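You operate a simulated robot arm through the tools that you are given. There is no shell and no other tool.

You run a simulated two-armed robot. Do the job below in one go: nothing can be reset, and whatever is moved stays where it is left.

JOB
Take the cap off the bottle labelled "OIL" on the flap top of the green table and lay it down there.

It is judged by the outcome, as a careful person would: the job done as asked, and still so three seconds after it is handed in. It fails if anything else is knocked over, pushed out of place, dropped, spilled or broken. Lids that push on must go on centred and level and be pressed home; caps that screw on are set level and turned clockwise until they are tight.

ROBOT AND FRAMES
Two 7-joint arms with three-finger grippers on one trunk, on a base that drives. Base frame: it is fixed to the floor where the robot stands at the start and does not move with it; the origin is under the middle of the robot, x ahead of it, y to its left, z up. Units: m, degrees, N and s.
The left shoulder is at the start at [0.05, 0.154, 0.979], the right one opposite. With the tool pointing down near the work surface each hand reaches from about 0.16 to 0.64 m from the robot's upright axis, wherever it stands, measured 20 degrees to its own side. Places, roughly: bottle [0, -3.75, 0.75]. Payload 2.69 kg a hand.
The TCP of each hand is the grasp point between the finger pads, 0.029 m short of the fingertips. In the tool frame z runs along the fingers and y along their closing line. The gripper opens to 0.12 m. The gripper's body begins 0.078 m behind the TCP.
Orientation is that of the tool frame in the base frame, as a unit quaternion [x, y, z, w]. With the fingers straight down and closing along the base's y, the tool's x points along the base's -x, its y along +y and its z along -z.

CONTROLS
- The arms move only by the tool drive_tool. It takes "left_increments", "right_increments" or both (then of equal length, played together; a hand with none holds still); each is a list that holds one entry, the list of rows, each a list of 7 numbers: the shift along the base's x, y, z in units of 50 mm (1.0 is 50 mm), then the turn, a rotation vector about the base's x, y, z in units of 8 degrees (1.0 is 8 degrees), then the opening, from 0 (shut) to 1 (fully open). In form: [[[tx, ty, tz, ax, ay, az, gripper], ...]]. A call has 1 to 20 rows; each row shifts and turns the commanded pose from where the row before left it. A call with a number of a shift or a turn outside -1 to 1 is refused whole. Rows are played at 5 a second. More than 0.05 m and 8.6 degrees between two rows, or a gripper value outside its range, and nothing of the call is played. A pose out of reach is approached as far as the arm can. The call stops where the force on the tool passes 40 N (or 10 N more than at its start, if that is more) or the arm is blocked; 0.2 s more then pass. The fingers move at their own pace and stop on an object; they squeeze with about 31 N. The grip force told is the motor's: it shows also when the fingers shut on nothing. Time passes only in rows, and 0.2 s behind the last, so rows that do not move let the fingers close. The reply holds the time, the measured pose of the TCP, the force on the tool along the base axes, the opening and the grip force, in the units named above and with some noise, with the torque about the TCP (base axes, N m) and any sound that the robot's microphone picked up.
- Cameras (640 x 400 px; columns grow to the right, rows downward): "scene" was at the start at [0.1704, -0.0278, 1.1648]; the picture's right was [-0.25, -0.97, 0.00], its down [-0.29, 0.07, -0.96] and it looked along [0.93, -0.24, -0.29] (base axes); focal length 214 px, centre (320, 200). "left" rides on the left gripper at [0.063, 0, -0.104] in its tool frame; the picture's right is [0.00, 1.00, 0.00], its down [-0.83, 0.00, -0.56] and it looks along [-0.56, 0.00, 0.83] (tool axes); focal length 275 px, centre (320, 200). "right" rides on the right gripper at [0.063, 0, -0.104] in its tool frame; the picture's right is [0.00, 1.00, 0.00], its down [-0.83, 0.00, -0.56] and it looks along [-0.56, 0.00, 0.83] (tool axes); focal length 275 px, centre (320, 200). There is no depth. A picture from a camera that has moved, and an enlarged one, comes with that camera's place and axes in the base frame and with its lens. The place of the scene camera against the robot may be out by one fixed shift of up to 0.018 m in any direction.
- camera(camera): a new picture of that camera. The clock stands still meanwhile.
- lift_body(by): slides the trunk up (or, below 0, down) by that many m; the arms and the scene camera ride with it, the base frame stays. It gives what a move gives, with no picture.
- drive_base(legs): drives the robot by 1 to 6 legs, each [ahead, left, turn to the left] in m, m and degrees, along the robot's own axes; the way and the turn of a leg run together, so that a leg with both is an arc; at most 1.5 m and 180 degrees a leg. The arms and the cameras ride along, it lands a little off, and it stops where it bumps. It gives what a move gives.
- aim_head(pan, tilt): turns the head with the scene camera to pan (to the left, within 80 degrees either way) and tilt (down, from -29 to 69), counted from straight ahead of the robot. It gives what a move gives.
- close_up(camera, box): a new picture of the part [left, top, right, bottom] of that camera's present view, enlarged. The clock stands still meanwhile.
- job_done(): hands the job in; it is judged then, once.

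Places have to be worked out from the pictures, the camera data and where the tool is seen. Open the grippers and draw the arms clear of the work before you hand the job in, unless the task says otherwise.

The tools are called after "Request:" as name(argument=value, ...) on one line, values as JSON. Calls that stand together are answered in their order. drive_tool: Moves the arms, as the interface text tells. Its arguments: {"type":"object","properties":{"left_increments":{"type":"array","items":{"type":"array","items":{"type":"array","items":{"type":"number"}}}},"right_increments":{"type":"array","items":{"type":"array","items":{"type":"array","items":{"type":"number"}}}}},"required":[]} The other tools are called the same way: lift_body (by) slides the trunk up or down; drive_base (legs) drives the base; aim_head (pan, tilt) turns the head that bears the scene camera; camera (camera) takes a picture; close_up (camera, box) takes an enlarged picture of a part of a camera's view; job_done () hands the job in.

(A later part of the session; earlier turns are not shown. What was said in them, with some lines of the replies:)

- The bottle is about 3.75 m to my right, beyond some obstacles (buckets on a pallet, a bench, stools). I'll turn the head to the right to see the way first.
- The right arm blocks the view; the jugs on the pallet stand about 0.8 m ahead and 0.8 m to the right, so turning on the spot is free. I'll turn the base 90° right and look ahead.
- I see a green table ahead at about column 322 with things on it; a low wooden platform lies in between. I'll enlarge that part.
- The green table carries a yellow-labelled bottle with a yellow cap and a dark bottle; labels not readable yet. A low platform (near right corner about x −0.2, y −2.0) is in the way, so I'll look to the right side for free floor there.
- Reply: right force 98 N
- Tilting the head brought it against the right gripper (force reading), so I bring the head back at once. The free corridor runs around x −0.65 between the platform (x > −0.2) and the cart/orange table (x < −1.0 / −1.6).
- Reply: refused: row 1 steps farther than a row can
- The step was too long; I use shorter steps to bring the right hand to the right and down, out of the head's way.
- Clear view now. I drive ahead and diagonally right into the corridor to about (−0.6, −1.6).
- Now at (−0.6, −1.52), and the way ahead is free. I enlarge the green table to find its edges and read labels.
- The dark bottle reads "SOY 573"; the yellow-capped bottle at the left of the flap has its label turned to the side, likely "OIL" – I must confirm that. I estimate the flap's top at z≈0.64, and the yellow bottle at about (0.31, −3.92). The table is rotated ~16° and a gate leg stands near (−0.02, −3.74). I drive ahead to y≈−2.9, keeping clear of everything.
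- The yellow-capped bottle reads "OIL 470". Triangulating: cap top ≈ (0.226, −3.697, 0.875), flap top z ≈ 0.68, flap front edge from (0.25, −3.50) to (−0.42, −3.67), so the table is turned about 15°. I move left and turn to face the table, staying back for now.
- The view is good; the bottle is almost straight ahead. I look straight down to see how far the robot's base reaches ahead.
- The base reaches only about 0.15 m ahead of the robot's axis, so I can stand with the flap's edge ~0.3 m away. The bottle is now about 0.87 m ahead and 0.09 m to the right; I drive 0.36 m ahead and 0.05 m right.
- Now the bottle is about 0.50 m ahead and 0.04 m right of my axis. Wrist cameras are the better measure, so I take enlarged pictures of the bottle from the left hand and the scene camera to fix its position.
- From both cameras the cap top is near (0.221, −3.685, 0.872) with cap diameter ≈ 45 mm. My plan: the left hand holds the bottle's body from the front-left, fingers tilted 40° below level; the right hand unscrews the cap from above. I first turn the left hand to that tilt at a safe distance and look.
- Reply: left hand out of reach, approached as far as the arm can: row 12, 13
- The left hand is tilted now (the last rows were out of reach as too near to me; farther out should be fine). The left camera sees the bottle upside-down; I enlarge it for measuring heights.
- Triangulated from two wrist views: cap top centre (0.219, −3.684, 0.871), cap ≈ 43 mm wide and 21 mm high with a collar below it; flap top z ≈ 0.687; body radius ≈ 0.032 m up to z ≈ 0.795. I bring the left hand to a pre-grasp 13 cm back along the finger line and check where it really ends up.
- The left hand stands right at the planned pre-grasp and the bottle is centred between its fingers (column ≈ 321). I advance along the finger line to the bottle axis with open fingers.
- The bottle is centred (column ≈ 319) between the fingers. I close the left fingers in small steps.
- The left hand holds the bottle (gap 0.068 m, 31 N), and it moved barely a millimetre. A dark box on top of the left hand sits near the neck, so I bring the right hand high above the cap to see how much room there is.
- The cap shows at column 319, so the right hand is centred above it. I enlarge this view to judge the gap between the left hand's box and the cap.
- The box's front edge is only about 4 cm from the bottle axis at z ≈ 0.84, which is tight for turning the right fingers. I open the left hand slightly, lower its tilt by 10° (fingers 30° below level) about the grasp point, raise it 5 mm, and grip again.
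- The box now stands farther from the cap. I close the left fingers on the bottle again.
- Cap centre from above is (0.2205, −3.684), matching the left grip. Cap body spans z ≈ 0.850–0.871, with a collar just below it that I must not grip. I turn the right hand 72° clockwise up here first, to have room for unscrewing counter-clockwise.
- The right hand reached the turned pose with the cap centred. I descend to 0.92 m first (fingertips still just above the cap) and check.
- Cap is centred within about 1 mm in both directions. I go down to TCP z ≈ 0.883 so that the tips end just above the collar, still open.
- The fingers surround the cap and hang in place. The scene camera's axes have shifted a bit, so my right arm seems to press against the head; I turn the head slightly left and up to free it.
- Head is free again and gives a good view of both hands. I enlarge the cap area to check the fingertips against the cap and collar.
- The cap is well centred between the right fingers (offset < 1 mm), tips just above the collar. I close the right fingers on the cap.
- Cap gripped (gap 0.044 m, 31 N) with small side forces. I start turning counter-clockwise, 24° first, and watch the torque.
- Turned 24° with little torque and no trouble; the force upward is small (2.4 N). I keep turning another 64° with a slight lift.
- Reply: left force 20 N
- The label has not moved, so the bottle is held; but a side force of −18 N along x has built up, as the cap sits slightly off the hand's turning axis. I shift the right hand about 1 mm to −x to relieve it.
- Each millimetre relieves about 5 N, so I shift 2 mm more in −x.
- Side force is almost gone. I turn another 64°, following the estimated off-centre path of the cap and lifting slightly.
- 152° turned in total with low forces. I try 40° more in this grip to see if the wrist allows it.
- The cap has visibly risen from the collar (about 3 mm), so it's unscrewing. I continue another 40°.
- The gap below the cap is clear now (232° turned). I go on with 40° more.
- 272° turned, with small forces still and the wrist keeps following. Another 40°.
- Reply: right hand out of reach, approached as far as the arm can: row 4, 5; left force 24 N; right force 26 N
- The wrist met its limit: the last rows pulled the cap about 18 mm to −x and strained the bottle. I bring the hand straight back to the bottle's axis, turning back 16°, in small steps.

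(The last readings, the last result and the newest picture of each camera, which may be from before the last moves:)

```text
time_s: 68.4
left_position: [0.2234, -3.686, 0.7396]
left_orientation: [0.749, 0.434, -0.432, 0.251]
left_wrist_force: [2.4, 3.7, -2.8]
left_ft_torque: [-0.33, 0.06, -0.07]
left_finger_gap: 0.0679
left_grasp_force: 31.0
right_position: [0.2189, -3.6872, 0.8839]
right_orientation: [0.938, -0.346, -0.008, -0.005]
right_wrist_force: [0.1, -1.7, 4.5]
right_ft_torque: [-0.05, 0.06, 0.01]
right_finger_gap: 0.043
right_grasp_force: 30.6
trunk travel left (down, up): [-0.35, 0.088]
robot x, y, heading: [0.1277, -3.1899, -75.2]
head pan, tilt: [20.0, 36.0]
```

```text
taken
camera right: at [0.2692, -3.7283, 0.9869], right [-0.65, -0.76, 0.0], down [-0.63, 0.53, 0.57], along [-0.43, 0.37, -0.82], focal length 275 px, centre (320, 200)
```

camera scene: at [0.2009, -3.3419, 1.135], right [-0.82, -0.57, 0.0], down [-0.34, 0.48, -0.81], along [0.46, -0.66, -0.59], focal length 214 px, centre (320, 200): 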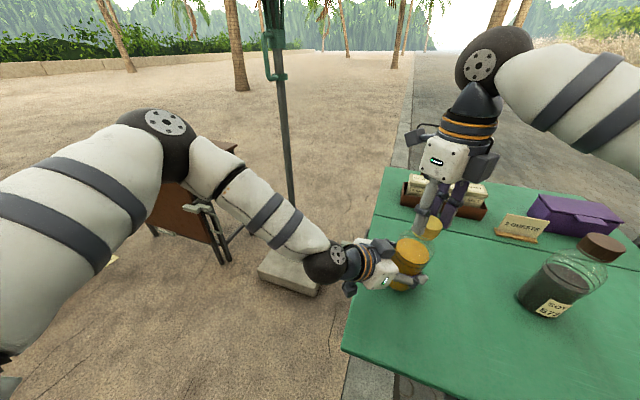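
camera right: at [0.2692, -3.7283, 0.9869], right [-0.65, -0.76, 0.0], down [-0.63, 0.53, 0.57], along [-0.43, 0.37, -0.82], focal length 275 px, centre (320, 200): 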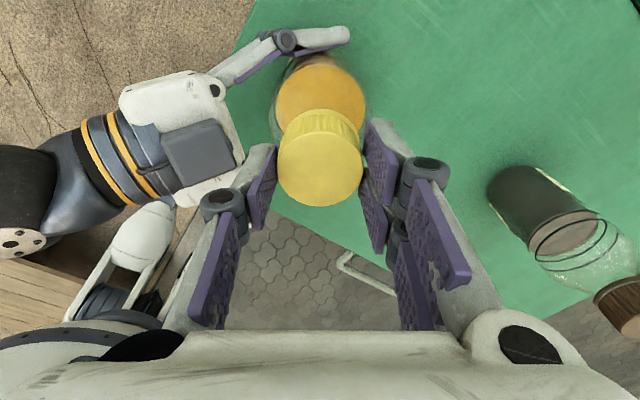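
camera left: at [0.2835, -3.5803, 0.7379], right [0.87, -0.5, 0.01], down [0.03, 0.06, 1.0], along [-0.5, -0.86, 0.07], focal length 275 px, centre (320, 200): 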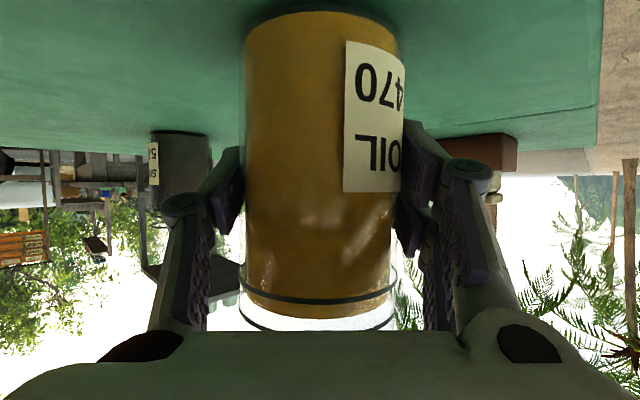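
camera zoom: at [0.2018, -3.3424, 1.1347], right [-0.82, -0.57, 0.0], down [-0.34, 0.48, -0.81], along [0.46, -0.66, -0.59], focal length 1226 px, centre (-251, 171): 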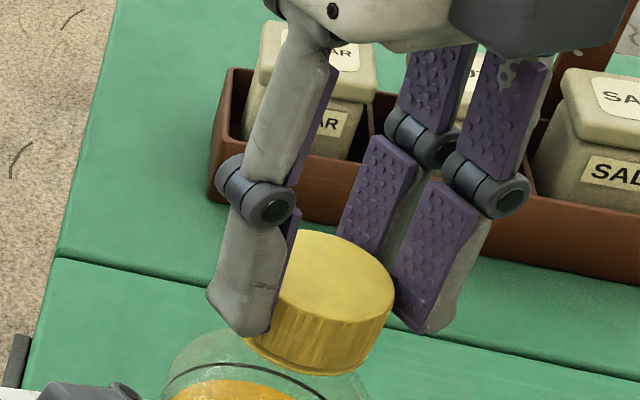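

Forces are back to almost nothing and the bottle stands as before in the left hand. I test with a small lift of 1.5 mm whether the cap is already free of the thread.

Request:
drive_tool(right_increments=[[[0, 0, 0.02, 0, 0, 0, 0], [0, 0, 0.02, 0, 0, 0, 0], [0, 0, 0, 0, 0, 0, 0]]])

Request:
close_up(camera="scene", box=[370, 170, 470, 240])

```text
time_s: 69.2
left_position: [0.2206, -3.6846, 0.7399]
left_orientation: [0.75, 0.432, -0.434, 0.25]
left_wrist_force: [2.8, -0.4, 0.7]
left_ft_torque: [-0.2, 0.24, 0.01]
left_finger_gap: 0.0678
left_grasp_force: 30.9
right_position: [0.2186, -3.6868, 0.8867]
right_orientation: [0.939, -0.345, -0.006, -0.005]
right_wrist_force: [-1.2, -1.1, 0.1]
right_ft_torque: [-0.02, 0.05, 0.0]
right_finger_gap: 0.0429
right_grasp_force: 31.6
trunk travel left (down, up): [-0.35, 0.088]
robot x, y, heading: [0.1275, -3.1907, -75.0]
head pan, tilt: [20.0, 36.0]
```

```text
5.71 times, centred on (420, 205) of scene
camera zoom: at [0.2015, -3.3427, 1.1347], right [-0.82, -0.57, 0.0], down [-0.34, 0.48, -0.81], along [0.46, -0.66, -0.59], focal length 1226 px, centre (-251, 171)
```

zoom: 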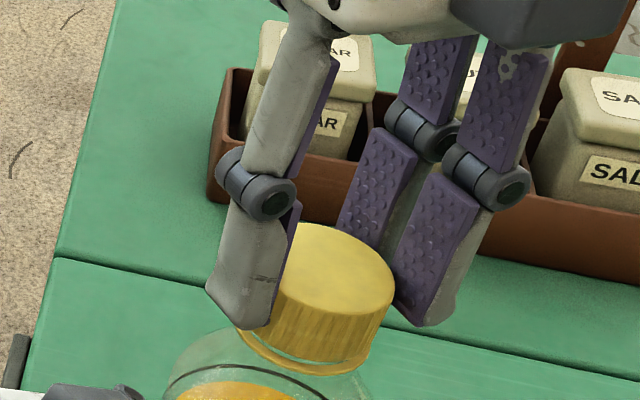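

The lift met no pull at all and the gap under the cap grew, so it seems free. I lift 3 mm more and watch the force.

Request:
drive_tool(right_increments=[[[0, 0, 0.02, 0, 0, 0, 0], [0, 0, 0.02, 0, 0, 0, 0], [0, 0, 0.02, 0, 0, 0, 0]]])

Request:
close_up(camera="scene", box=[370, 170, 470, 240])

```text
time_s: 70.0
left_position: [0.2198, -3.6853, 0.7394]
left_orientation: [0.75, 0.432, -0.433, 0.251]
left_wrist_force: [1.2, 0.2, 0.4]
left_ft_torque: [-0.38, 0.17, 0.05]
left_finger_gap: 0.0675
left_grasp_force: 31.0
right_position: [0.2194, -3.6863, 0.8893]
right_orientation: [0.939, -0.345, -0.007, -0.005]
right_wrist_force: [-0.8, -2.0, -1.3]
right_ft_torque: [-0.04, 0.0, 0.01]
right_finger_gap: 0.0428
right_grasp_force: 30.6
trunk travel left (down, up): [-0.35, 0.088]
robot x, y, heading: [0.1314, -3.1921, -75.3]
head pan, tilt: [20.0, 36.0]
```

```text
5.71 times, centred on (420, 205) of scene
camera zoom: at [0.2015, -3.3426, 1.1348], right [-0.82, -0.57, 0.0], down [-0.34, 0.48, -0.81], along [0.46, -0.66, -0.59], focal length 1226 px, centre (-251, 171)
```

zoom: 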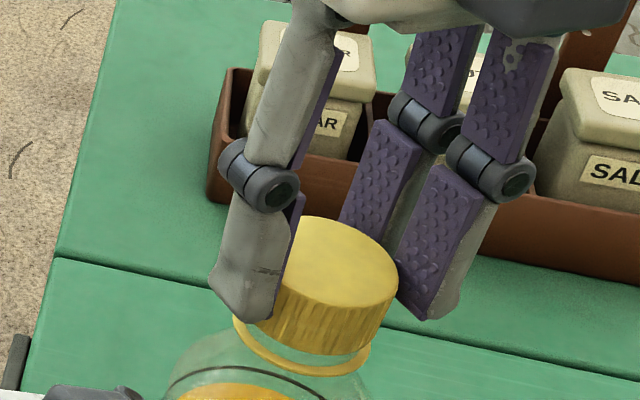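

The cap rises freely, with no reaction (−1 N). I lift it straight up 4 cm, slowly at first.

Request:
drive_tool(right_increments=[[[0, 0, 0.08, 0, 0, 0, 0], [0, 0, 0.08, 0, 0, 0, 0], [0, 0, 0.08, 0, 0, 0, 0], [0, 0, 0.12, 0, 0, 0, 0], [0, 0, 0.2, 0, 0, 0, 0], [0, 0, 0.3, 0, 0, 0, 0]]])

Request:
camera(camera="scene")

Request:
close_up(camera="scene", box=[340, 140, 500, 300])

Request:
camera(camera="right")

```text
time_s: 71.4
left_position: [0.2215, -3.6843, 0.7399]
left_orientation: [0.751, 0.431, -0.433, 0.249]
left_wrist_force: [1.1, -0.7, 0.8]
left_ft_torque: [-0.12, -0.01, 0.03]
left_finger_gap: 0.0677
left_grasp_force: 30.8
right_position: [0.2182, -3.6867, 0.9334]
right_orientation: [0.939, -0.344, -0.008, -0.005]
right_wrist_force: [0.4, 0.2, 0.0]
right_ft_torque: [-0.02, 0.0, 0.0]
right_finger_gap: 0.0427
right_grasp_force: 30.9
trunk travel left (down, up): [-0.35, 0.088]
robot x, y, heading: [0.1285, -3.1957, -75.2]
head pan, tilt: [20.0, 36.0]
```

```text
taken
camera scene: at [0.2015, -3.3425, 1.1348], right [-0.82, -0.57, 0.0], down [-0.34, 0.48, -0.81], along [0.46, -0.66, -0.59], focal length 214 px, centre (320, 200)
```

scene: 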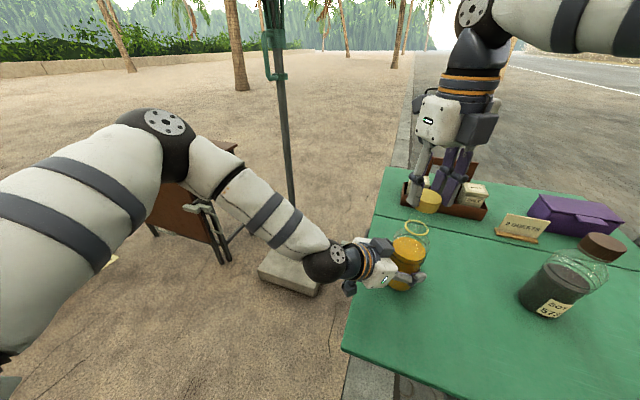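

```text
2.50 times, centred on (420, 220) of scene
camera zoom: at [0.2015, -3.3425, 1.1348], right [-0.82, -0.57, 0.0], down [-0.34, 0.48, -0.81], along [0.46, -0.66, -0.59], focal length 536 px, centre (70, 150)
```

zoom: 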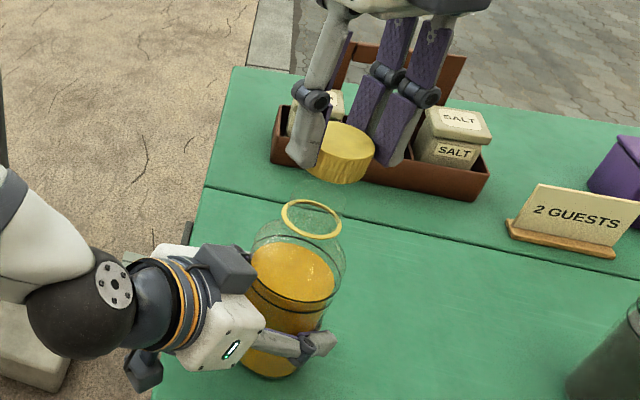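

```text
taken
camera right: at [0.269, -3.728, 1.0361], right [-0.64, -0.77, 0.0], down [-0.63, 0.53, 0.57], along [-0.43, 0.37, -0.82], focal length 275 px, centre (320, 200)
```

right: 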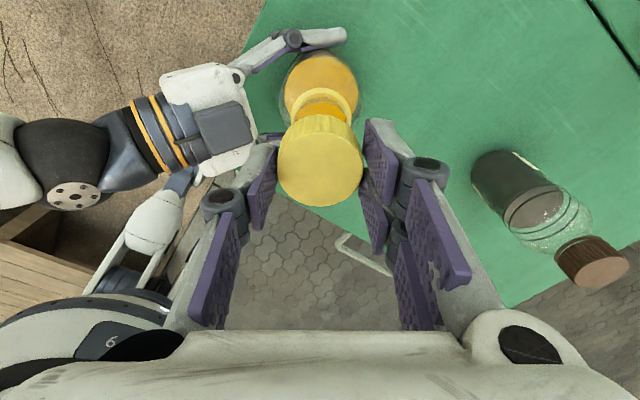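

The cap is off and held in the right hand; the bottle stands untilted in the left. I raise the cap, carry it to the free spot on the flap between the two bottles (about (0.06, −3.655)), and turn the wrist back on the way.

Request:
drive_tool(right_increments=[[[0, 0, 0.4, -0.1075, -0.083, -0.9, 0], [0, 0, 0.4, 0, 0, -1, 0], [0, 0, 0.4, 0, 0, -1, 0], [-0.64, 0.12, 0, 0, 0, -1, 0], [-0.64, 0.12, 0, 0, 0, -1, 0], [-0.64, 0.12, 0, 0, 0, -1, 0], [-0.64, 0.12, 0, 0, 0, -1, 0], [-0.64, 0.12, 0, 0, 0, -1, 0], [0, 0, 0, 0, 0, -1, 0], [0, 0, 0, 0, 0, -1, 0], [0, 0, 0, 0, 0, -1, 0], [0, 0, 0, 0, 0, -1, 0], [0, 0, 0, 0, 0, -1, 0], [0, 0, 0, 0, 0, -1, 0], [0, 0, 0, 0, 0, -1, 0], [0, 0, 0, 0, 0, -1, 0], [0, 0, 0, 0, 0, -1, 0], [0, 0, 0, 0, 0, -1, 0], [0, 0, 0, 0, 0, -1, 0], [0, 0, 0, 0, 0, -1, 0]]])

Request:
camera(camera="scene")

Request:
camera(camera="right")

```text
time_s: 75.6
left_position: [0.2206, -3.6856, 0.739]
left_orientation: [0.751, 0.432, -0.433, 0.25]
left_wrist_force: [-1.2, -0.1, 1.1]
left_ft_torque: [-0.16, -0.02, -0.06]
left_finger_gap: 0.0676
left_grasp_force: 31.0
right_position: [0.0604, -3.6573, 0.9928]
right_orientation: [0.171, 0.985, 0.0, -0.002]
right_wrist_force: [0.7, 1.0, 0.2]
right_ft_torque: [0.01, 0.03, -0.03]
right_finger_gap: 0.0427
right_grasp_force: 30.9
trunk travel left (down, up): [-0.35, 0.088]
robot x, y, heading: [0.1279, -3.1939, -75.3]
head pan, tilt: [20.0, 36.0]
```

```text
taken
camera scene: at [0.2014, -3.3426, 1.1348], right [-0.82, -0.57, 0.0], down [-0.34, 0.48, -0.81], along [0.46, -0.66, -0.59], focal length 214 px, centre (320, 200)
```

scene: 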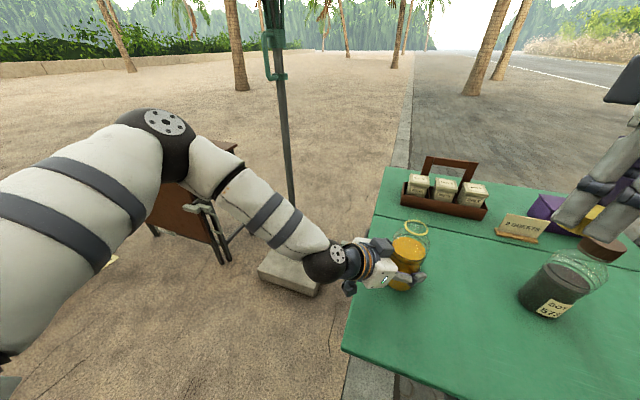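

```text
taken
camera right: at [0.001, -3.6349, 1.0971], right [0.33, 0.94, 0.0], down [0.79, -0.28, 0.55], along [0.52, -0.19, -0.83], focal length 275 px, centre (320, 200)
```

right: 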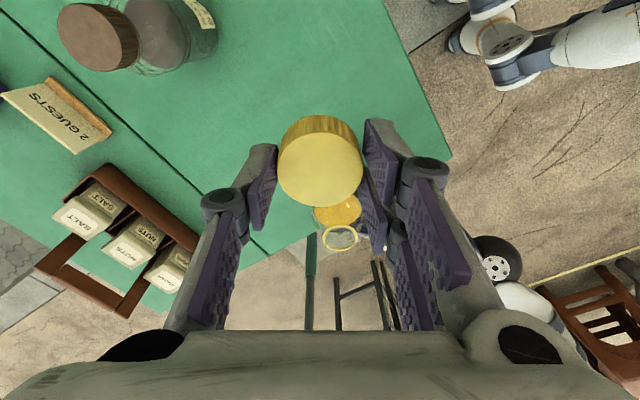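

The right hand is upright above the spot with free flap below (front edge ≈ 0.13 m away, SOY bottle ≈ 0.2 m). I go down to about 3 cm above the place where the cap would touch.

Request:
drive_tool(right_increments=[[[0, 0, -0.8, 0, 0, 0, 0], [0, 0, -0.8, 0, 0, 0, 0], [0, 0, -0.8, 0, 0, 0, 0], [0, 0, -0.8, 0, 0, 0, 0], [0, 0, -0.8, 0, 0, 0, 0], [0, 0, -0.7, 0, 0, 0, 0]]])

Request:
camera(camera="right")

Request:
aim_head(pan=8, tilt=40)

Request:
camera(camera="scene")

```text
time_s: 77.0
left_position: [0.2209, -3.6858, 0.7398]
left_orientation: [0.751, 0.431, -0.433, 0.249]
left_wrist_force: [0.9, 0.1, -0.1]
left_ft_torque: [-0.07, -0.09, 0.02]
left_finger_gap: 0.0673
left_grasp_force: 31.1
right_position: [0.0574, -3.6575, 0.7565]
right_orientation: [0.171, 0.985, 0.0, -0.002]
right_wrist_force: [0.3, 0.6, -0.5]
right_ft_torque: [-0.02, 0.02, 0.02]
right_finger_gap: 0.0424
right_grasp_force: 30.4
trunk travel left (down, up): [-0.35, 0.088]
robot x, y, heading: [0.1289, -3.1856, -75.3]
head pan, tilt: [20.0, 36.0]
```

```text
taken
camera right: at [-0.0001, -3.6357, 0.8611], right [0.33, 0.94, 0.0], down [0.79, -0.27, 0.55], along [0.52, -0.18, -0.83], focal length 275 px, centre (320, 200)
```

right: 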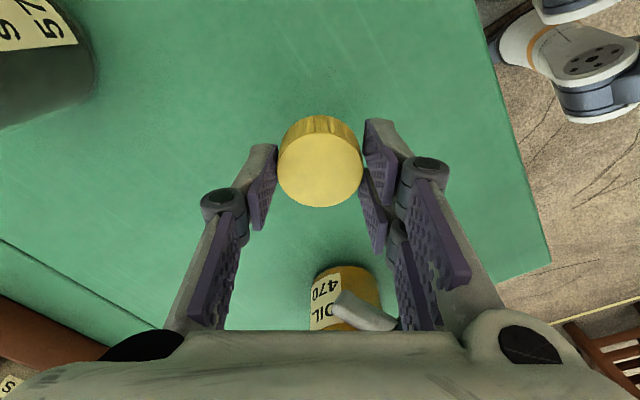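

```text
time_s: 77.8
left_position: [0.2212, -3.6857, 0.7409]
left_orientation: [0.751, 0.432, -0.433, 0.25]
left_wrist_force: [1.2, 0.4, 2.0]
left_ft_torque: [-0.15, -0.11, 0.04]
left_finger_gap: 0.0673
left_grasp_force: 31.3
right_position: [0.0574, -3.6574, 0.757]
right_orientation: [0.169, 0.986, -0.001, -0.002]
right_wrist_force: [-0.4, -0.2, 0.8]
right_ft_torque: [-0.01, -0.01, 0.01]
right_finger_gap: 0.0427
right_grasp_force: 31.5
trunk travel left (down, up): [-0.35, 0.088]
robot x, y, heading: [0.1278, -3.1936, -75.4]
head pan, tilt: [8.0, 40.0]
```

```text
taken
camera scene: at [0.1846, -3.3491, 1.1288], right [-0.92, -0.39, 0.0], down [-0.25, 0.59, -0.77], along [0.3, -0.71, -0.64], focal length 214 px, centre (320, 200)
```

scene: 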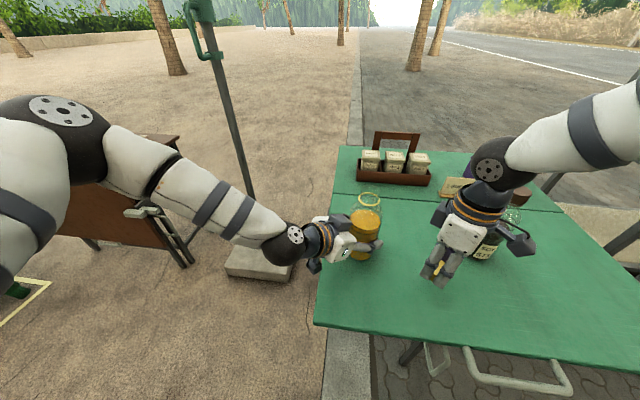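

Everything is clear around. I lower 28 mm more, then feel for contact in small steps.

Request:
drive_tool(right_increments=[[[0, 0, -0.2, 0, 0, 0, 0], [0, 0, -0.2, 0, 0, 0, 0], [0, 0, -0.16, 0, 0, 0, 0], [0, 0, 0, 0, 0, 0, 0]]])

Request:
close_up(camera="scene", box=[390, 200, 490, 300])

Request:
close_up(camera="right", box=[220, 60, 420, 230])

```text
time_s: 78.8
left_position: [0.2195, -3.6844, 0.7394]
left_orientation: [0.75, 0.432, -0.433, 0.25]
left_wrist_force: [0.9, -0.2, 1.1]
left_ft_torque: [-0.11, -0.13, 0.0]
left_finger_gap: 0.0672
left_grasp_force: 31.0
right_position: [0.0583, -3.6572, 0.7292]
right_orientation: [0.169, 0.986, -0.002, -0.002]
right_wrist_force: [0.6, 1.0, -0.5]
right_ft_torque: [0.0, 0.02, 0.03]
right_finger_gap: 0.0425
right_grasp_force: 31.2
trunk travel left (down, up): [-0.35, 0.088]
robot x, y, heading: [0.1278, -3.1953, -75.2]
head pan, tilt: [8.0, 40.0]
```

```text
4.00 times, centred on (440, 250) of scene
camera zoom: at [0.1845, -3.3492, 1.1287], right [-0.92, -0.39, 0.0], down [-0.25, 0.59, -0.77], along [0.3, -0.71, -0.64], focal length 858 px, centre (-160, 0)
```

zoom: 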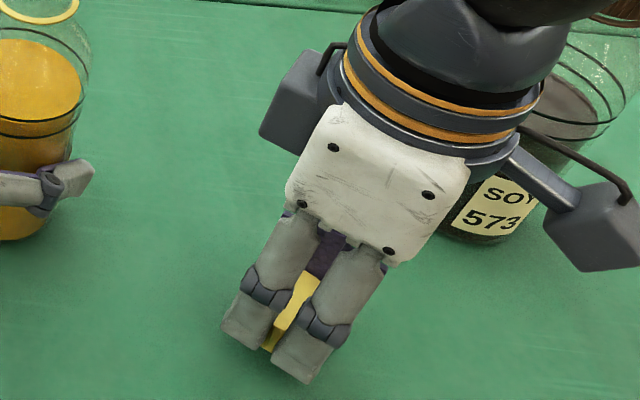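

```text
2.35 times, centred on (320, 145) of right
camera zoom: at [0.0002, -3.6358, 0.8339], right [0.33, 0.94, 0.0], down [0.79, -0.27, 0.55], along [0.52, -0.18, -0.83], focal length 648 px, centre (320, 329)
```

zoom: 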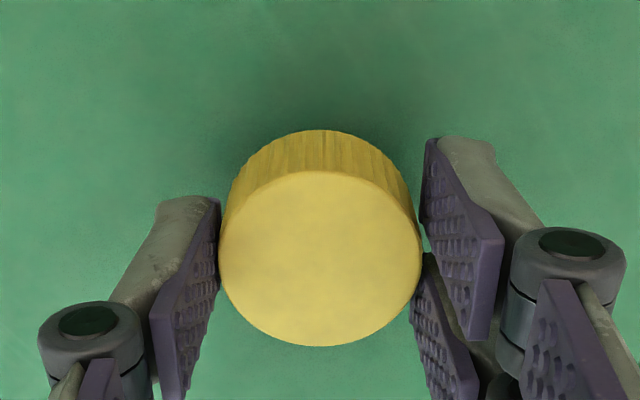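

Not touching yet (TCP 0.729, force ≈ 0). I step down in 1–2 mm steps, watching the vertical force.

Request:
drive_tool(right_increments=[[[0, 0, -0.03, 0, 0, 0, 0], [0, 0, -0.03, 0, 0, 0, 0], [0, 0, -0.03, 0, 0, 0, 0], [0, 0, 0, 0, 0, 0, 0]]])

Request:
drive_tool(right_increments=[[[0, 0, -0.02, 0, 0, 0, 0], [0, 0, -0.02, 0, 0, 0, 0], [0, 0, 0, 0, 0, 0, 0]]])

```text
time_s: 79.8
left_position: [0.2192, -3.6851, 0.7398]
left_orientation: [0.751, 0.431, -0.434, 0.249]
left_wrist_force: [0.9, -0.5, -0.1]
left_ft_torque: [-0.13, -0.13, -0.03]
left_finger_gap: 0.0673
left_grasp_force: 30.7
right_position: [0.0581, -3.6581, 0.7256]
right_orientation: [0.169, 0.986, 0.0, -0.001]
right_wrist_force: [-0.1, 0.5, -0.6]
right_ft_torque: [-0.01, 0.01, -0.02]
right_finger_gap: 0.0427
right_grasp_force: 30.7
trunk travel left (down, up): [-0.35, 0.088]
robot x, y, heading: [0.1286, -3.1899, -75.0]
head pan, tilt: [8.0, 40.0]
```

```text
time_s: 80.6
left_position: [0.2218, -3.6841, 0.7394]
left_orientation: [0.75, 0.432, -0.433, 0.25]
left_wrist_force: [-0.3, 0.8, -0.1]
left_ft_torque: [-0.16, -0.13, 0.0]
left_finger_gap: 0.0673
left_grasp_force: 31.3
right_position: [0.0592, -3.6578, 0.7233]
right_orientation: [0.171, 0.985, 0.0, -0.002]
right_wrist_force: [-0.2, 0.0, 0.3]
right_ft_torque: [0.01, 0.01, -0.01]
right_finger_gap: 0.0424
right_grasp_force: 31.3
trunk travel left (down, up): [-0.35, 0.088]
robot x, y, heading: [0.1294, -3.1932, -74.9]
head pan, tilt: [8.0, 40.0]
```

Still no contact at 0.723. I go on in 1 mm steps.

Request:
drive_tool(right_increments=[[[0, 0, -0.02, 0, 0, 0, 0], [0, 0, -0.02, 0, 0, 0, 0], [0, 0, 0, 0, 0, 0, 0]]])

Request:
drive_tool(right_increments=[[[0, 0, -0.02, 0, 0, 0, 0], [0, 0, 0, 0, 0, 0, 0]]])

Request:
close_up(camera="right", box=[220, 60, 420, 230])

```text
time_s: 81.4
left_position: [0.2207, -3.6852, 0.7398]
left_orientation: [0.75, 0.432, -0.433, 0.25]
left_wrist_force: [1.1, -0.1, 0.3]
left_ft_torque: [-0.11, -0.12, 0.03]
left_finger_gap: 0.0675
left_grasp_force: 30.9
right_position: [0.0587, -3.6568, 0.721]
right_orientation: [0.17, 0.985, 0.0, -0.002]
right_wrist_force: [-0.9, -0.3, -0.7]
right_ft_torque: [0.0, -0.01, -0.01]
right_finger_gap: 0.0426
right_grasp_force: 30.9
trunk travel left (down, up): [-0.35, 0.088]
robot x, y, heading: [0.1286, -3.1964, -75.2]
head pan, tilt: [8.0, 40.0]
```

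```text
time_s: 82.0
left_position: [0.2213, -3.6853, 0.7401]
left_orientation: [0.75, 0.433, -0.433, 0.251]
left_wrist_force: [0.4, -0.2, 0.1]
left_ft_torque: [-0.13, -0.11, -0.01]
left_finger_gap: 0.0675
left_grasp_force: 30.6
right_position: [0.0587, -3.6581, 0.7201]
right_orientation: [0.169, 0.986, -0.001, -0.002]
right_wrist_force: [0.7, -0.4, -0.2]
right_ft_torque: [0.01, -0.02, 0.0]
right_finger_gap: 0.0426
right_grasp_force: 31.2
trunk travel left (down, up): [-0.35, 0.088]
robot x, y, heading: [0.1277, -3.1928, -75.3]
head pan, tilt: [8.0, 40.0]
```

```text
2.35 times, centred on (320, 145) of right
camera zoom: at [0.0008, -3.6351, 0.8247], right [0.33, 0.94, 0.0], down [0.79, -0.27, 0.55], along [0.52, -0.18, -0.83], focal length 648 px, centre (320, 329)
```

zoom: 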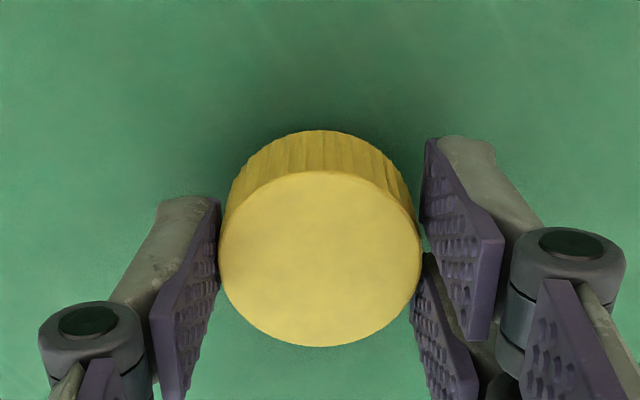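

Still no contact at 0.720; I keep going down in 1 mm steps with the force watched at each call.

Request:
drive_tool(right_increments=[[[0, 0, -0.02, 0, 0, 0, 0], [0, 0, -0.02, 0, 0, 0, 0], [0, 0, 0, 0, 0, 0, 0]]])

Request:
drive_tool(right_increments=[[[0, 0, -0.02, 0, 0, 0, 0], [0, 0, 0, 0, 0, 0, 0]]])

```text
time_s: 82.8
left_position: [0.2213, -3.6864, 0.741]
left_orientation: [0.751, 0.432, -0.433, 0.25]
left_wrist_force: [-0.5, -0.1, 0.6]
left_ft_torque: [-0.08, -0.14, 0.01]
left_finger_gap: 0.0675
left_grasp_force: 30.9
right_position: [0.0594, -3.6573, 0.718]
right_orientation: [0.169, 0.986, -0.001, -0.002]
right_wrist_force: [0.2, -0.1, -0.2]
right_ft_torque: [-0.01, -0.02, 0.02]
right_finger_gap: 0.0425
right_grasp_force: 30.6
trunk travel left (down, up): [-0.35, 0.088]
robot x, y, heading: [0.1299, -3.1933, -75.3]
head pan, tilt: [8.0, 40.0]
```

```text
time_s: 83.4
left_position: [0.2204, -3.6841, 0.7396]
left_orientation: [0.751, 0.432, -0.433, 0.25]
left_wrist_force: [0.9, 0.4, -0.5]
left_ft_torque: [-0.13, -0.13, 0.0]
left_finger_gap: 0.0674
left_grasp_force: 31.2
right_position: [0.0586, -3.6566, 0.7172]
right_orientation: [0.168, 0.986, -0.001, -0.002]
right_wrist_force: [-1.5, -0.2, -0.6]
right_ft_torque: [0.0, -0.06, -0.02]
right_finger_gap: 0.0425
right_grasp_force: 30.6
trunk travel left (down, up): [-0.35, 0.088]
robot x, y, heading: [0.1297, -3.1904, -75.1]
head pan, tilt: [8.0, 40.0]
```

No contact yet at 0.717; I look closely from the scene camera, then continue in single-millimetre steps.

Request:
drive_tool(right_increments=[[[0, 0, -0.02, 0, 0, 0, 0], [0, 0, 0, 0, 0, 0, 0]]])

Request:
close_up(camera="scene", box=[415, 240, 465, 300])

Request:
close_up(camera="left", box=[0, 0, 260, 200])

```text
time_s: 84.0
left_position: [0.2201, -3.6854, 0.7398]
left_orientation: [0.751, 0.432, -0.433, 0.25]
left_wrist_force: [1.0, -0.2, -0.4]
left_ft_torque: [-0.11, -0.15, 0.0]
left_finger_gap: 0.067
left_grasp_force: 31.1
right_position: [0.0583, -3.6553, 0.7171]
right_orientation: [0.169, 0.986, 0.0, -0.002]
right_wrist_force: [-0.4, 0.4, 0.1]
right_ft_torque: [0.04, 0.02, 0.01]
right_finger_gap: 0.0426
right_grasp_force: 31.0
trunk travel left (down, up): [-0.35, 0.088]
robot x, y, heading: [0.1279, -3.1936, -75.3]
head pan, tilt: [8.0, 40.0]
```

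```text
6.67 times, centred on (440, 270) of scene
camera zoom: at [0.1845, -3.3491, 1.1287], right [-0.92, -0.39, 0.0], down [-0.25, 0.59, -0.77], along [0.3, -0.71, -0.64], focal length 1430 px, centre (-480, -267)
```

zoom: 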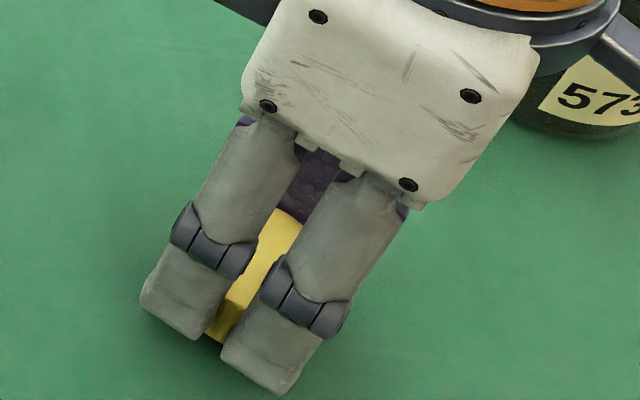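

```text
2.00 times, centred on (130, 100) of left
camera zoom: at [0.2819, -3.5797, 0.7382], right [0.86, -0.5, 0.0], down [0.03, 0.06, 1.0], along [-0.5, -0.86, 0.07], focal length 551 px, centre (700, 400)
```

zoom: 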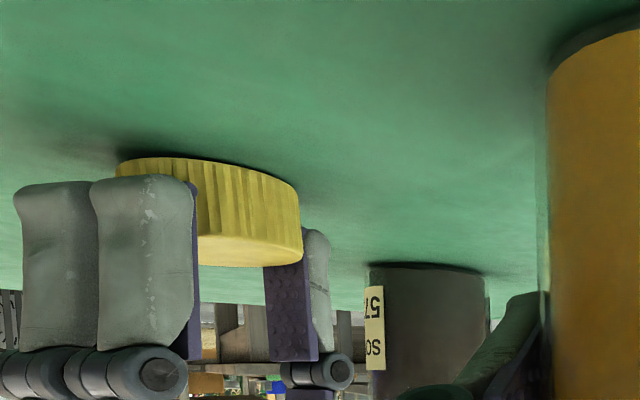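

The left camera shows the cap just above the flap, its lower rim below the fingertips and the shadow almost closed. I continue down in 1 mm steps until contact.

Request:
drive_tool(right_increments=[[[0, 0, -0.03, 0, 0, 0, 0], [0, 0, 0, 0, 0, 0, 0]]])

Request:
drive_tool(right_increments=[[[0, 0, -0.02, 0, 0, 0, 0], [0, 0, 0, 0, 0, 0, 0]]])

Request:
close_up(camera="left", box=[0, 40, 180, 160])

```text
time_s: 84.6
left_position: [0.2195, -3.6845, 0.7384]
left_orientation: [0.75, 0.432, -0.434, 0.25]
left_wrist_force: [0.6, 0.2, -2.7]
left_ft_torque: [0.0, -0.03, 0.03]
left_finger_gap: 0.0677
left_grasp_force: 31.0
right_position: [0.0593, -3.6562, 0.7149]
right_orientation: [0.169, 0.986, -0.001, -0.002]
right_wrist_force: [-0.2, 1.5, 2.2]
right_ft_torque: [0.02, -0.08, 0.03]
right_finger_gap: 0.0428
right_grasp_force: 30.8
trunk travel left (down, up): [-0.35, 0.088]
robot x, y, heading: [0.1324, -3.1919, -75.2]
head pan, tilt: [8.0, 40.0]
```

```text
time_s: 85.2
left_position: [0.2209, -3.6842, 0.7408]
left_orientation: [0.751, 0.432, -0.433, 0.25]
left_wrist_force: [-0.3, -0.3, -3.2]
left_ft_torque: [-0.02, 0.0, -0.01]
left_finger_gap: 0.0674
left_grasp_force: 31.3
right_position: [0.0592, -3.6561, 0.7138]
right_orientation: [0.17, 0.985, -0.001, -0.002]
right_wrist_force: [-0.2, -0.8, 11.1]
right_ft_torque: [-0.03, -0.23, -0.01]
right_finger_gap: 0.0427
right_grasp_force: 30.2
trunk travel left (down, up): [-0.35, 0.088]
robot x, y, heading: [0.128, -3.1886, -75.2]
head pan, tilt: [8.0, 40.0]
```

```text
3.33 times, centred on (90, 100) of left
camera zoom: at [0.2819, -3.5794, 0.7383], right [0.86, -0.5, 0.0], down [0.03, 0.06, 1.0], along [-0.5, -0.86, 0.07], focal length 918 px, centre (1087, 533)
```

zoom: 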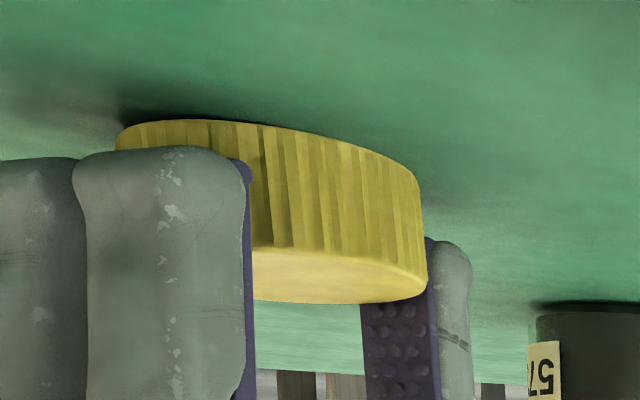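

Contact: 11 N upward. I back off half a millimetre to ease the press, then open the right fingers slowly.

Request:
drive_tool(right_increments=[[[0, 0, 0.014, 0, 0, 0, 0], [0, 0, 0, 0, 0, 0, 0], [0, 0, 0, 0, 0, 0, 0.37], [0, 0, 0, 0, 0, 0, 0.41], [0, 0, 0, 0, 0, 0, 0.46], [0, 0, 0, 0, 0, 0, 0.52], [0, 0, 0, 0, 0, 0, 0.6], [0, 0, 0, 0, 0, 0, 0.68]]])

Request:
close_up(camera="left", box=[0, 40, 180, 160])

Request:
close_up(camera="right", box=[220, 60, 420, 230])

```text
time_s: 87.0
left_position: [0.2209, -3.6854, 0.7392]
left_orientation: [0.751, 0.432, -0.433, 0.25]
left_wrist_force: [-1.2, -1.9, 1.0]
left_ft_torque: [-0.21, -0.1, -0.03]
left_finger_gap: 0.0671
left_grasp_force: 31.1
right_position: [0.0586, -3.6559, 0.715]
right_orientation: [0.169, 0.986, 0.0, -0.002]
right_wrist_force: [0.4, -0.3, 0.4]
right_ft_torque: [0.01, 0.02, 0.0]
right_finger_gap: 0.0816
right_grasp_force: 0.1
trunk travel left (down, up): [-0.35, 0.088]
robot x, y, heading: [0.1267, -3.1947, -75.1]
head pan, tilt: [8.0, 40.0]
```

```text
3.33 times, centred on (90, 100) of left
camera zoom: at [0.2819, -3.5798, 0.7382], right [0.86, -0.5, 0.0], down [0.03, 0.06, 1.0], along [-0.5, -0.86, 0.07], focal length 918 px, centre (1087, 533)
```

zoom: 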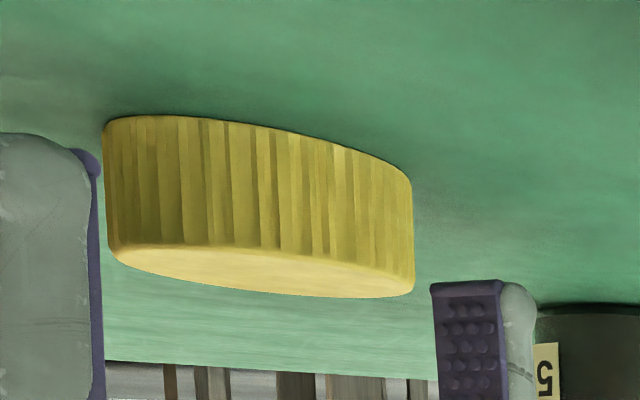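

```text
2.35 times, centred on (320, 145) of right
camera zoom: at [0.0007, -3.635, 0.8189], right [0.33, 0.94, 0.0], down [0.79, -0.27, 0.55], along [0.52, -0.18, -0.83], focal length 648 px, centre (320, 329)
```

zoom: 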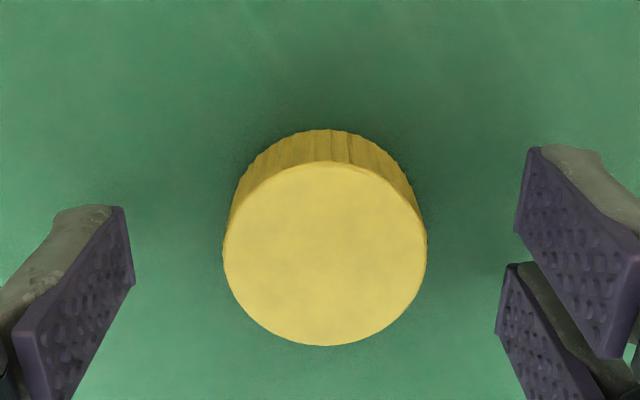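

The cap lies flat on the flap, free of the fingers. I raise the right hand straight up.

Request:
drive_tool(right_increments=[[[0, 0, 0.2, 0, 0, 0, 0.68], [0, 0, 0.5, 0, 0, 0, 0.68], [0, 0, 0.8, 0, 0, 0, 0.68], [0, 0, 0.9, 0, 0, 0, 0.68], [0, 0, 0.9, 0, 0, 0, 0.68], [0, 0, 0.9, 0, 0, 0, 0.68], [0, 0, 0.9, 0, 0, 0, 0.68]]])

Request:
camera(camera="right")

Request:
camera(camera="scene")

Request:
camera(camera="left")

```text
time_s: 88.6
left_position: [0.2205, -3.6858, 0.7397]
left_orientation: [0.751, 0.432, -0.433, 0.25]
left_wrist_force: [-0.3, 0.5, 0.5]
left_ft_torque: [-0.06, -0.09, 0.03]
left_finger_gap: 0.0675
left_grasp_force: 31.0
right_position: [0.0589, -3.6557, 0.9695]
right_orientation: [0.17, 0.985, -0.002, -0.002]
right_wrist_force: [-0.5, 0.7, -0.3]
right_ft_torque: [0.0, -0.03, 0.01]
right_finger_gap: 0.0816
right_grasp_force: 0.0
trunk travel left (down, up): [-0.35, 0.088]
robot x, y, heading: [0.129, -3.1903, -75.1]
head pan, tilt: [8.0, 40.0]
```

```text
taken
camera right: at [0.0005, -3.6346, 1.0744], right [0.33, 0.94, 0.0], down [0.79, -0.27, 0.55], along [0.52, -0.18, -0.83], focal length 275 px, centre (320, 200)
```

right: 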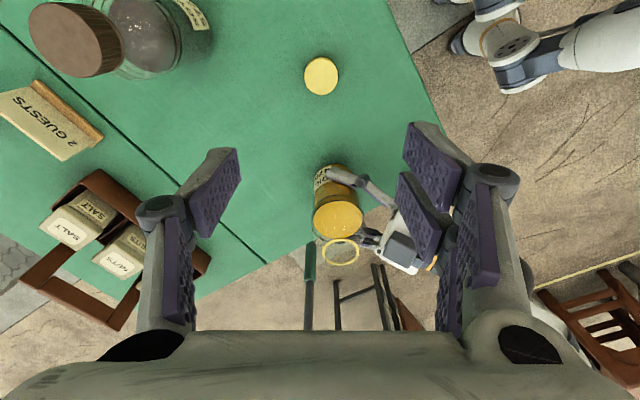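

```text
taken
camera scene: at [0.1844, -3.3489, 1.1288], right [-0.92, -0.39, 0.0], down [-0.25, 0.59, -0.77], along [0.3, -0.71, -0.64], focal length 214 px, centre (320, 200)
```

scene: 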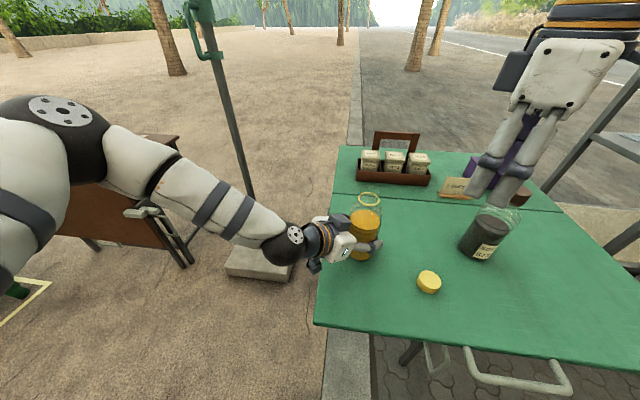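

```text
taken
camera left: at [0.2818, -3.5796, 0.7383], right [0.86, -0.5, 0.0], down [0.03, 0.06, 1.0], along [-0.5, -0.86, 0.07], focal length 275 px, centre (320, 200)
```

left: 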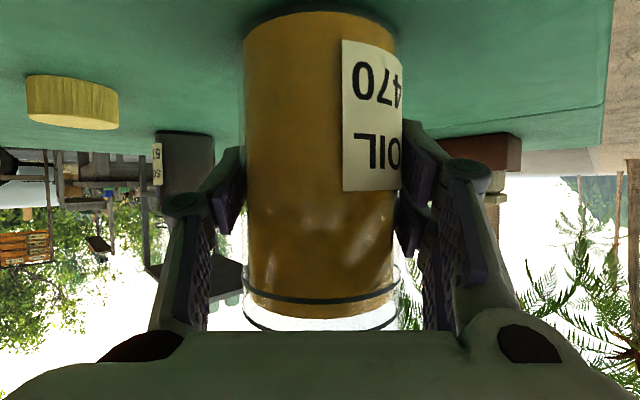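

Cap rests flat and nothing else has changed. The left hand's forces are near zero, so the bottle stands on the flap; I open the left fingers slowly.

Request:
drive_tool(left_increments=[[[0, 0, 0, 0, 0, 0, 0.56], [0, 0, 0, 0, 0, 0, 0.58], [0, 0, 0, 0, 0, 0, 0.61], [0, 0, 0, 0, 0, 0, 0.65], [0, 0, 0, 0, 0, 0, 0.72], [0, 0, 0, 0, 0, 0, 0.85], [0, 0, 0, 0, 0, 0, 1], [0, 0, 0, 0, 0, 0, 1]]])

Request:
camera(camera="left")

Request:
close_up(camera="scene", box=[300, 170, 460, 300])

```text
time_s: 90.4
left_position: [0.2208, -3.685, 0.7399]
left_orientation: [0.751, 0.432, -0.433, 0.25]
left_wrist_force: [0.9, 0.4, 0.2]
left_ft_torque: [-0.02, -0.03, 0.0]
left_finger_gap: 0.1199
left_grasp_force: 0.0
right_position: [0.0575, -3.6562, 0.9686]
right_orientation: [0.17, 0.986, -0.001, -0.002]
right_wrist_force: [0.2, 1.0, 0.0]
right_ft_torque: [0.0, 0.01, 0.0]
right_finger_gap: 0.0817
right_grasp_force: 0.0
trunk travel left (down, up): [-0.35, 0.088]
robot x, y, heading: [0.1288, -3.1908, -75.2]
head pan, tilt: [8.0, 40.0]
```

```text
taken
camera left: at [0.2819, -3.5797, 0.7382], right [0.86, -0.5, 0.0], down [0.03, 0.06, 1.0], along [-0.5, -0.86, 0.07], focal length 275 px, centre (320, 200)
```

left: 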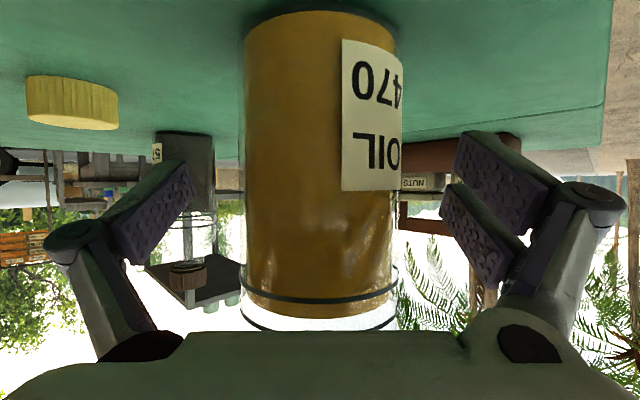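

```text
3.08 times, centred on (380, 235) of scene
camera zoom: at [0.1845, -3.3491, 1.1287], right [-0.92, -0.39, 0.0], down [-0.25, 0.59, -0.77], along [0.3, -0.71, -0.64], focal length 660 px, centre (135, 92)
```

zoom: 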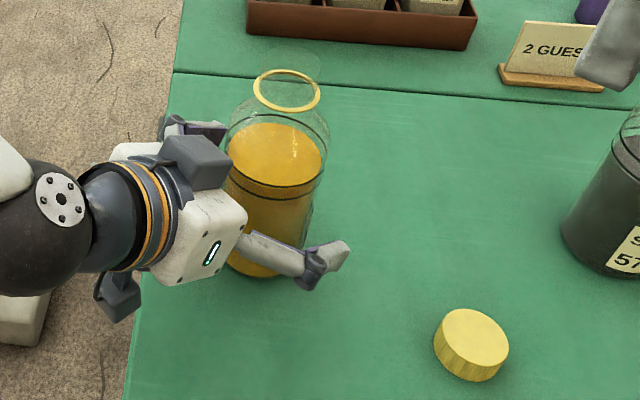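

The bottle stands alone, upright, with the neck open and the cap on the flap. I draw the left hand back along its finger line.

Request:
drive_tool(left_increments=[[[0.17, 0.3, 0.2, 0, 0, 0, 1], [0.26, 0.45, 0.3, 0, 0, 0, 1], [0.26, 0.45, 0.3, 0, 0, 0, 1], [0.26, 0.45, 0.3, 0, 0, 0, 1], [0.26, 0.45, 0.3, 0, 0, 0, 1]]])

Request:
camera(camera="scene")

```text
time_s: 91.6
left_position: [0.2799, -3.5801, 0.8107]
left_orientation: [0.751, 0.432, -0.433, 0.25]
left_wrist_force: [0.4, 0.2, 0.9]
left_ft_torque: [0.0, 0.02, 0.03]
left_finger_gap: 0.12
left_grasp_force: 0.1
right_position: [0.0578, -3.6561, 0.9693]
right_orientation: [0.17, 0.986, -0.001, -0.001]
right_wrist_force: [-0.5, 0.5, -0.2]
right_ft_torque: [-0.03, 0.03, 0.01]
right_finger_gap: 0.0816
right_grasp_force: 0.1
trunk travel left (down, up): [-0.35, 0.088]
robot x, y, heading: [0.1292, -3.1936, -75.1]
head pan, tilt: [8.0, 40.0]
```

```text
taken
camera scene: at [0.1845, -3.3488, 1.1288], right [-0.92, -0.39, 0.0], down [-0.25, 0.59, -0.77], along [0.3, -0.71, -0.64], focal length 214 px, centre (320, 200)
```

scene: 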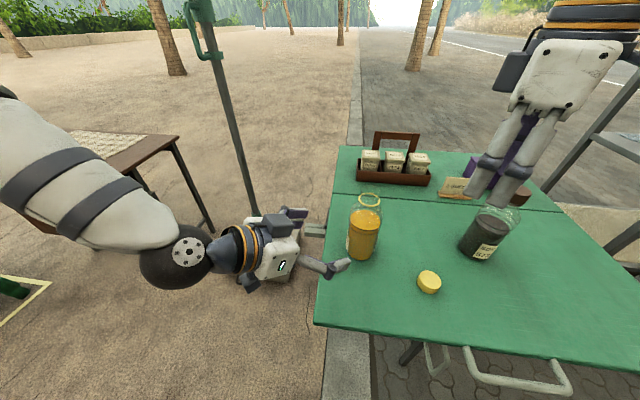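

The bottle and cap stay in place. I move both hands up and away from the table, toward their starting places.

Request:
drive_tool(left_increments=[[[0.2, 0.2, 0.7, 0, 0, 0, 1], [0.4, 0.067, 0.733, 0, 0, 0, 1], [0.4, 0.067, 0.733, 0, 0, 0, 1], [0.4, 0.067, 0.733, 0, 0, 0, 1], [0.4, 0.067, 0.733, 0, 0, 0, 1], [0.4, 0.067, 0.733, 0, 0, 0, 1]]], right_increments=[[[-0.357, 0.42, 0.1, 0, 0, 0, 1], [-0.357, 0.42, 0.1, 0, 0, 0, 1], [-0.357, 0.42, 0.1, 0, 0, 0, 1], [-0.357, 0.42, 0.1, 0, 0, 0, 1], [-0.357, 0.42, 0.1, 0, 0, 0, 1], [-0.357, 0.42, 0.1, 0, 0, 0, 1]]])

Request:
camera(camera="scene")

Request:
close_up(camera="scene", box=[310, 140, 560, 300])

```text
time_s: 93.0
left_position: [0.3916, -3.5554, 1.0274]
left_orientation: [0.751, 0.431, -0.433, 0.25]
left_wrist_force: [0.3, -0.1, -0.7]
left_ft_torque: [0.01, 0.04, 0.01]
left_finger_gap: 0.12
left_grasp_force: 0.1
left hand out of reach, approached as far as the arm can: row 1
right_position: [-0.0493, -3.5309, 0.9993]
right_orientation: [0.169, 0.986, -0.001, -0.002]
right_wrist_force: [-0.5, -0.6, -0.2]
right_ft_torque: [-0.01, -0.02, -0.01]
right_finger_gap: 0.1201
right_grasp_force: 0.1
trunk travel left (down, up): [-0.35, 0.088]
robot x, y, heading: [0.126, -3.1911, -75.1]
head pan, tilt: [8.0, 40.0]
```

```text
taken
camera scene: at [0.1843, -3.3488, 1.1288], right [-0.92, -0.39, 0.0], down [-0.25, 0.59, -0.77], along [0.3, -0.71, -0.64], focal length 214 px, centre (320, 200)
```

scene: 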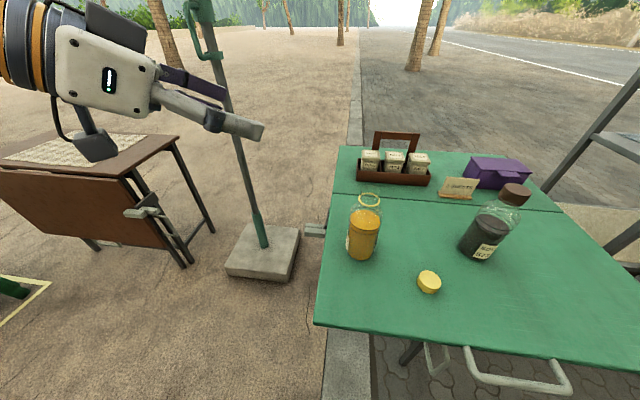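

```text
2.50 times, centred on (435, 220) of scene
camera zoom: at [0.1843, -3.3488, 1.1288], right [-0.92, -0.39, 0.0], down [-0.25, 0.59, -0.77], along [0.3, -0.71, -0.64], focal length 536 px, centre (32, 150)
```

zoom: 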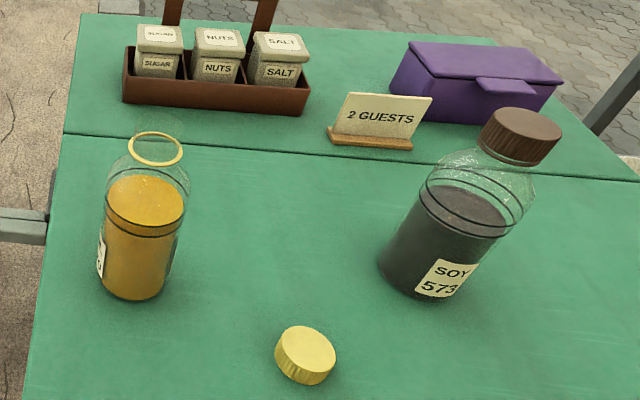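

The oil bottle stands upright and open, its cap lies flat on the flap, and the SOY bottle, spice rack, card and box are where they were. Both hands are open and clear of the table, so I hand the job in.

Request:
job_done()

```text
The job is handed in.
```

I took the cap off the "OIL 470" bottle and laid it flat, open side down, on the flap of the green table, and I have handed the job in.

- **Bottle:** it is upright and open in about its original spot. Near the end of unscrewing, my right wrist hit its limit and pulled the cap about 18 mm sideways. I moved straight back, and the pictures show no tilt or spill.
- **Cap:** it is between the oil and soy bottles, about 12 cm from the front edge of the flap.
- **Everything else:** the soy bottle, spice rack, guest card and purple box look unmoved in the last picture.
- **Robot:** both grippers are open and clear of the table.
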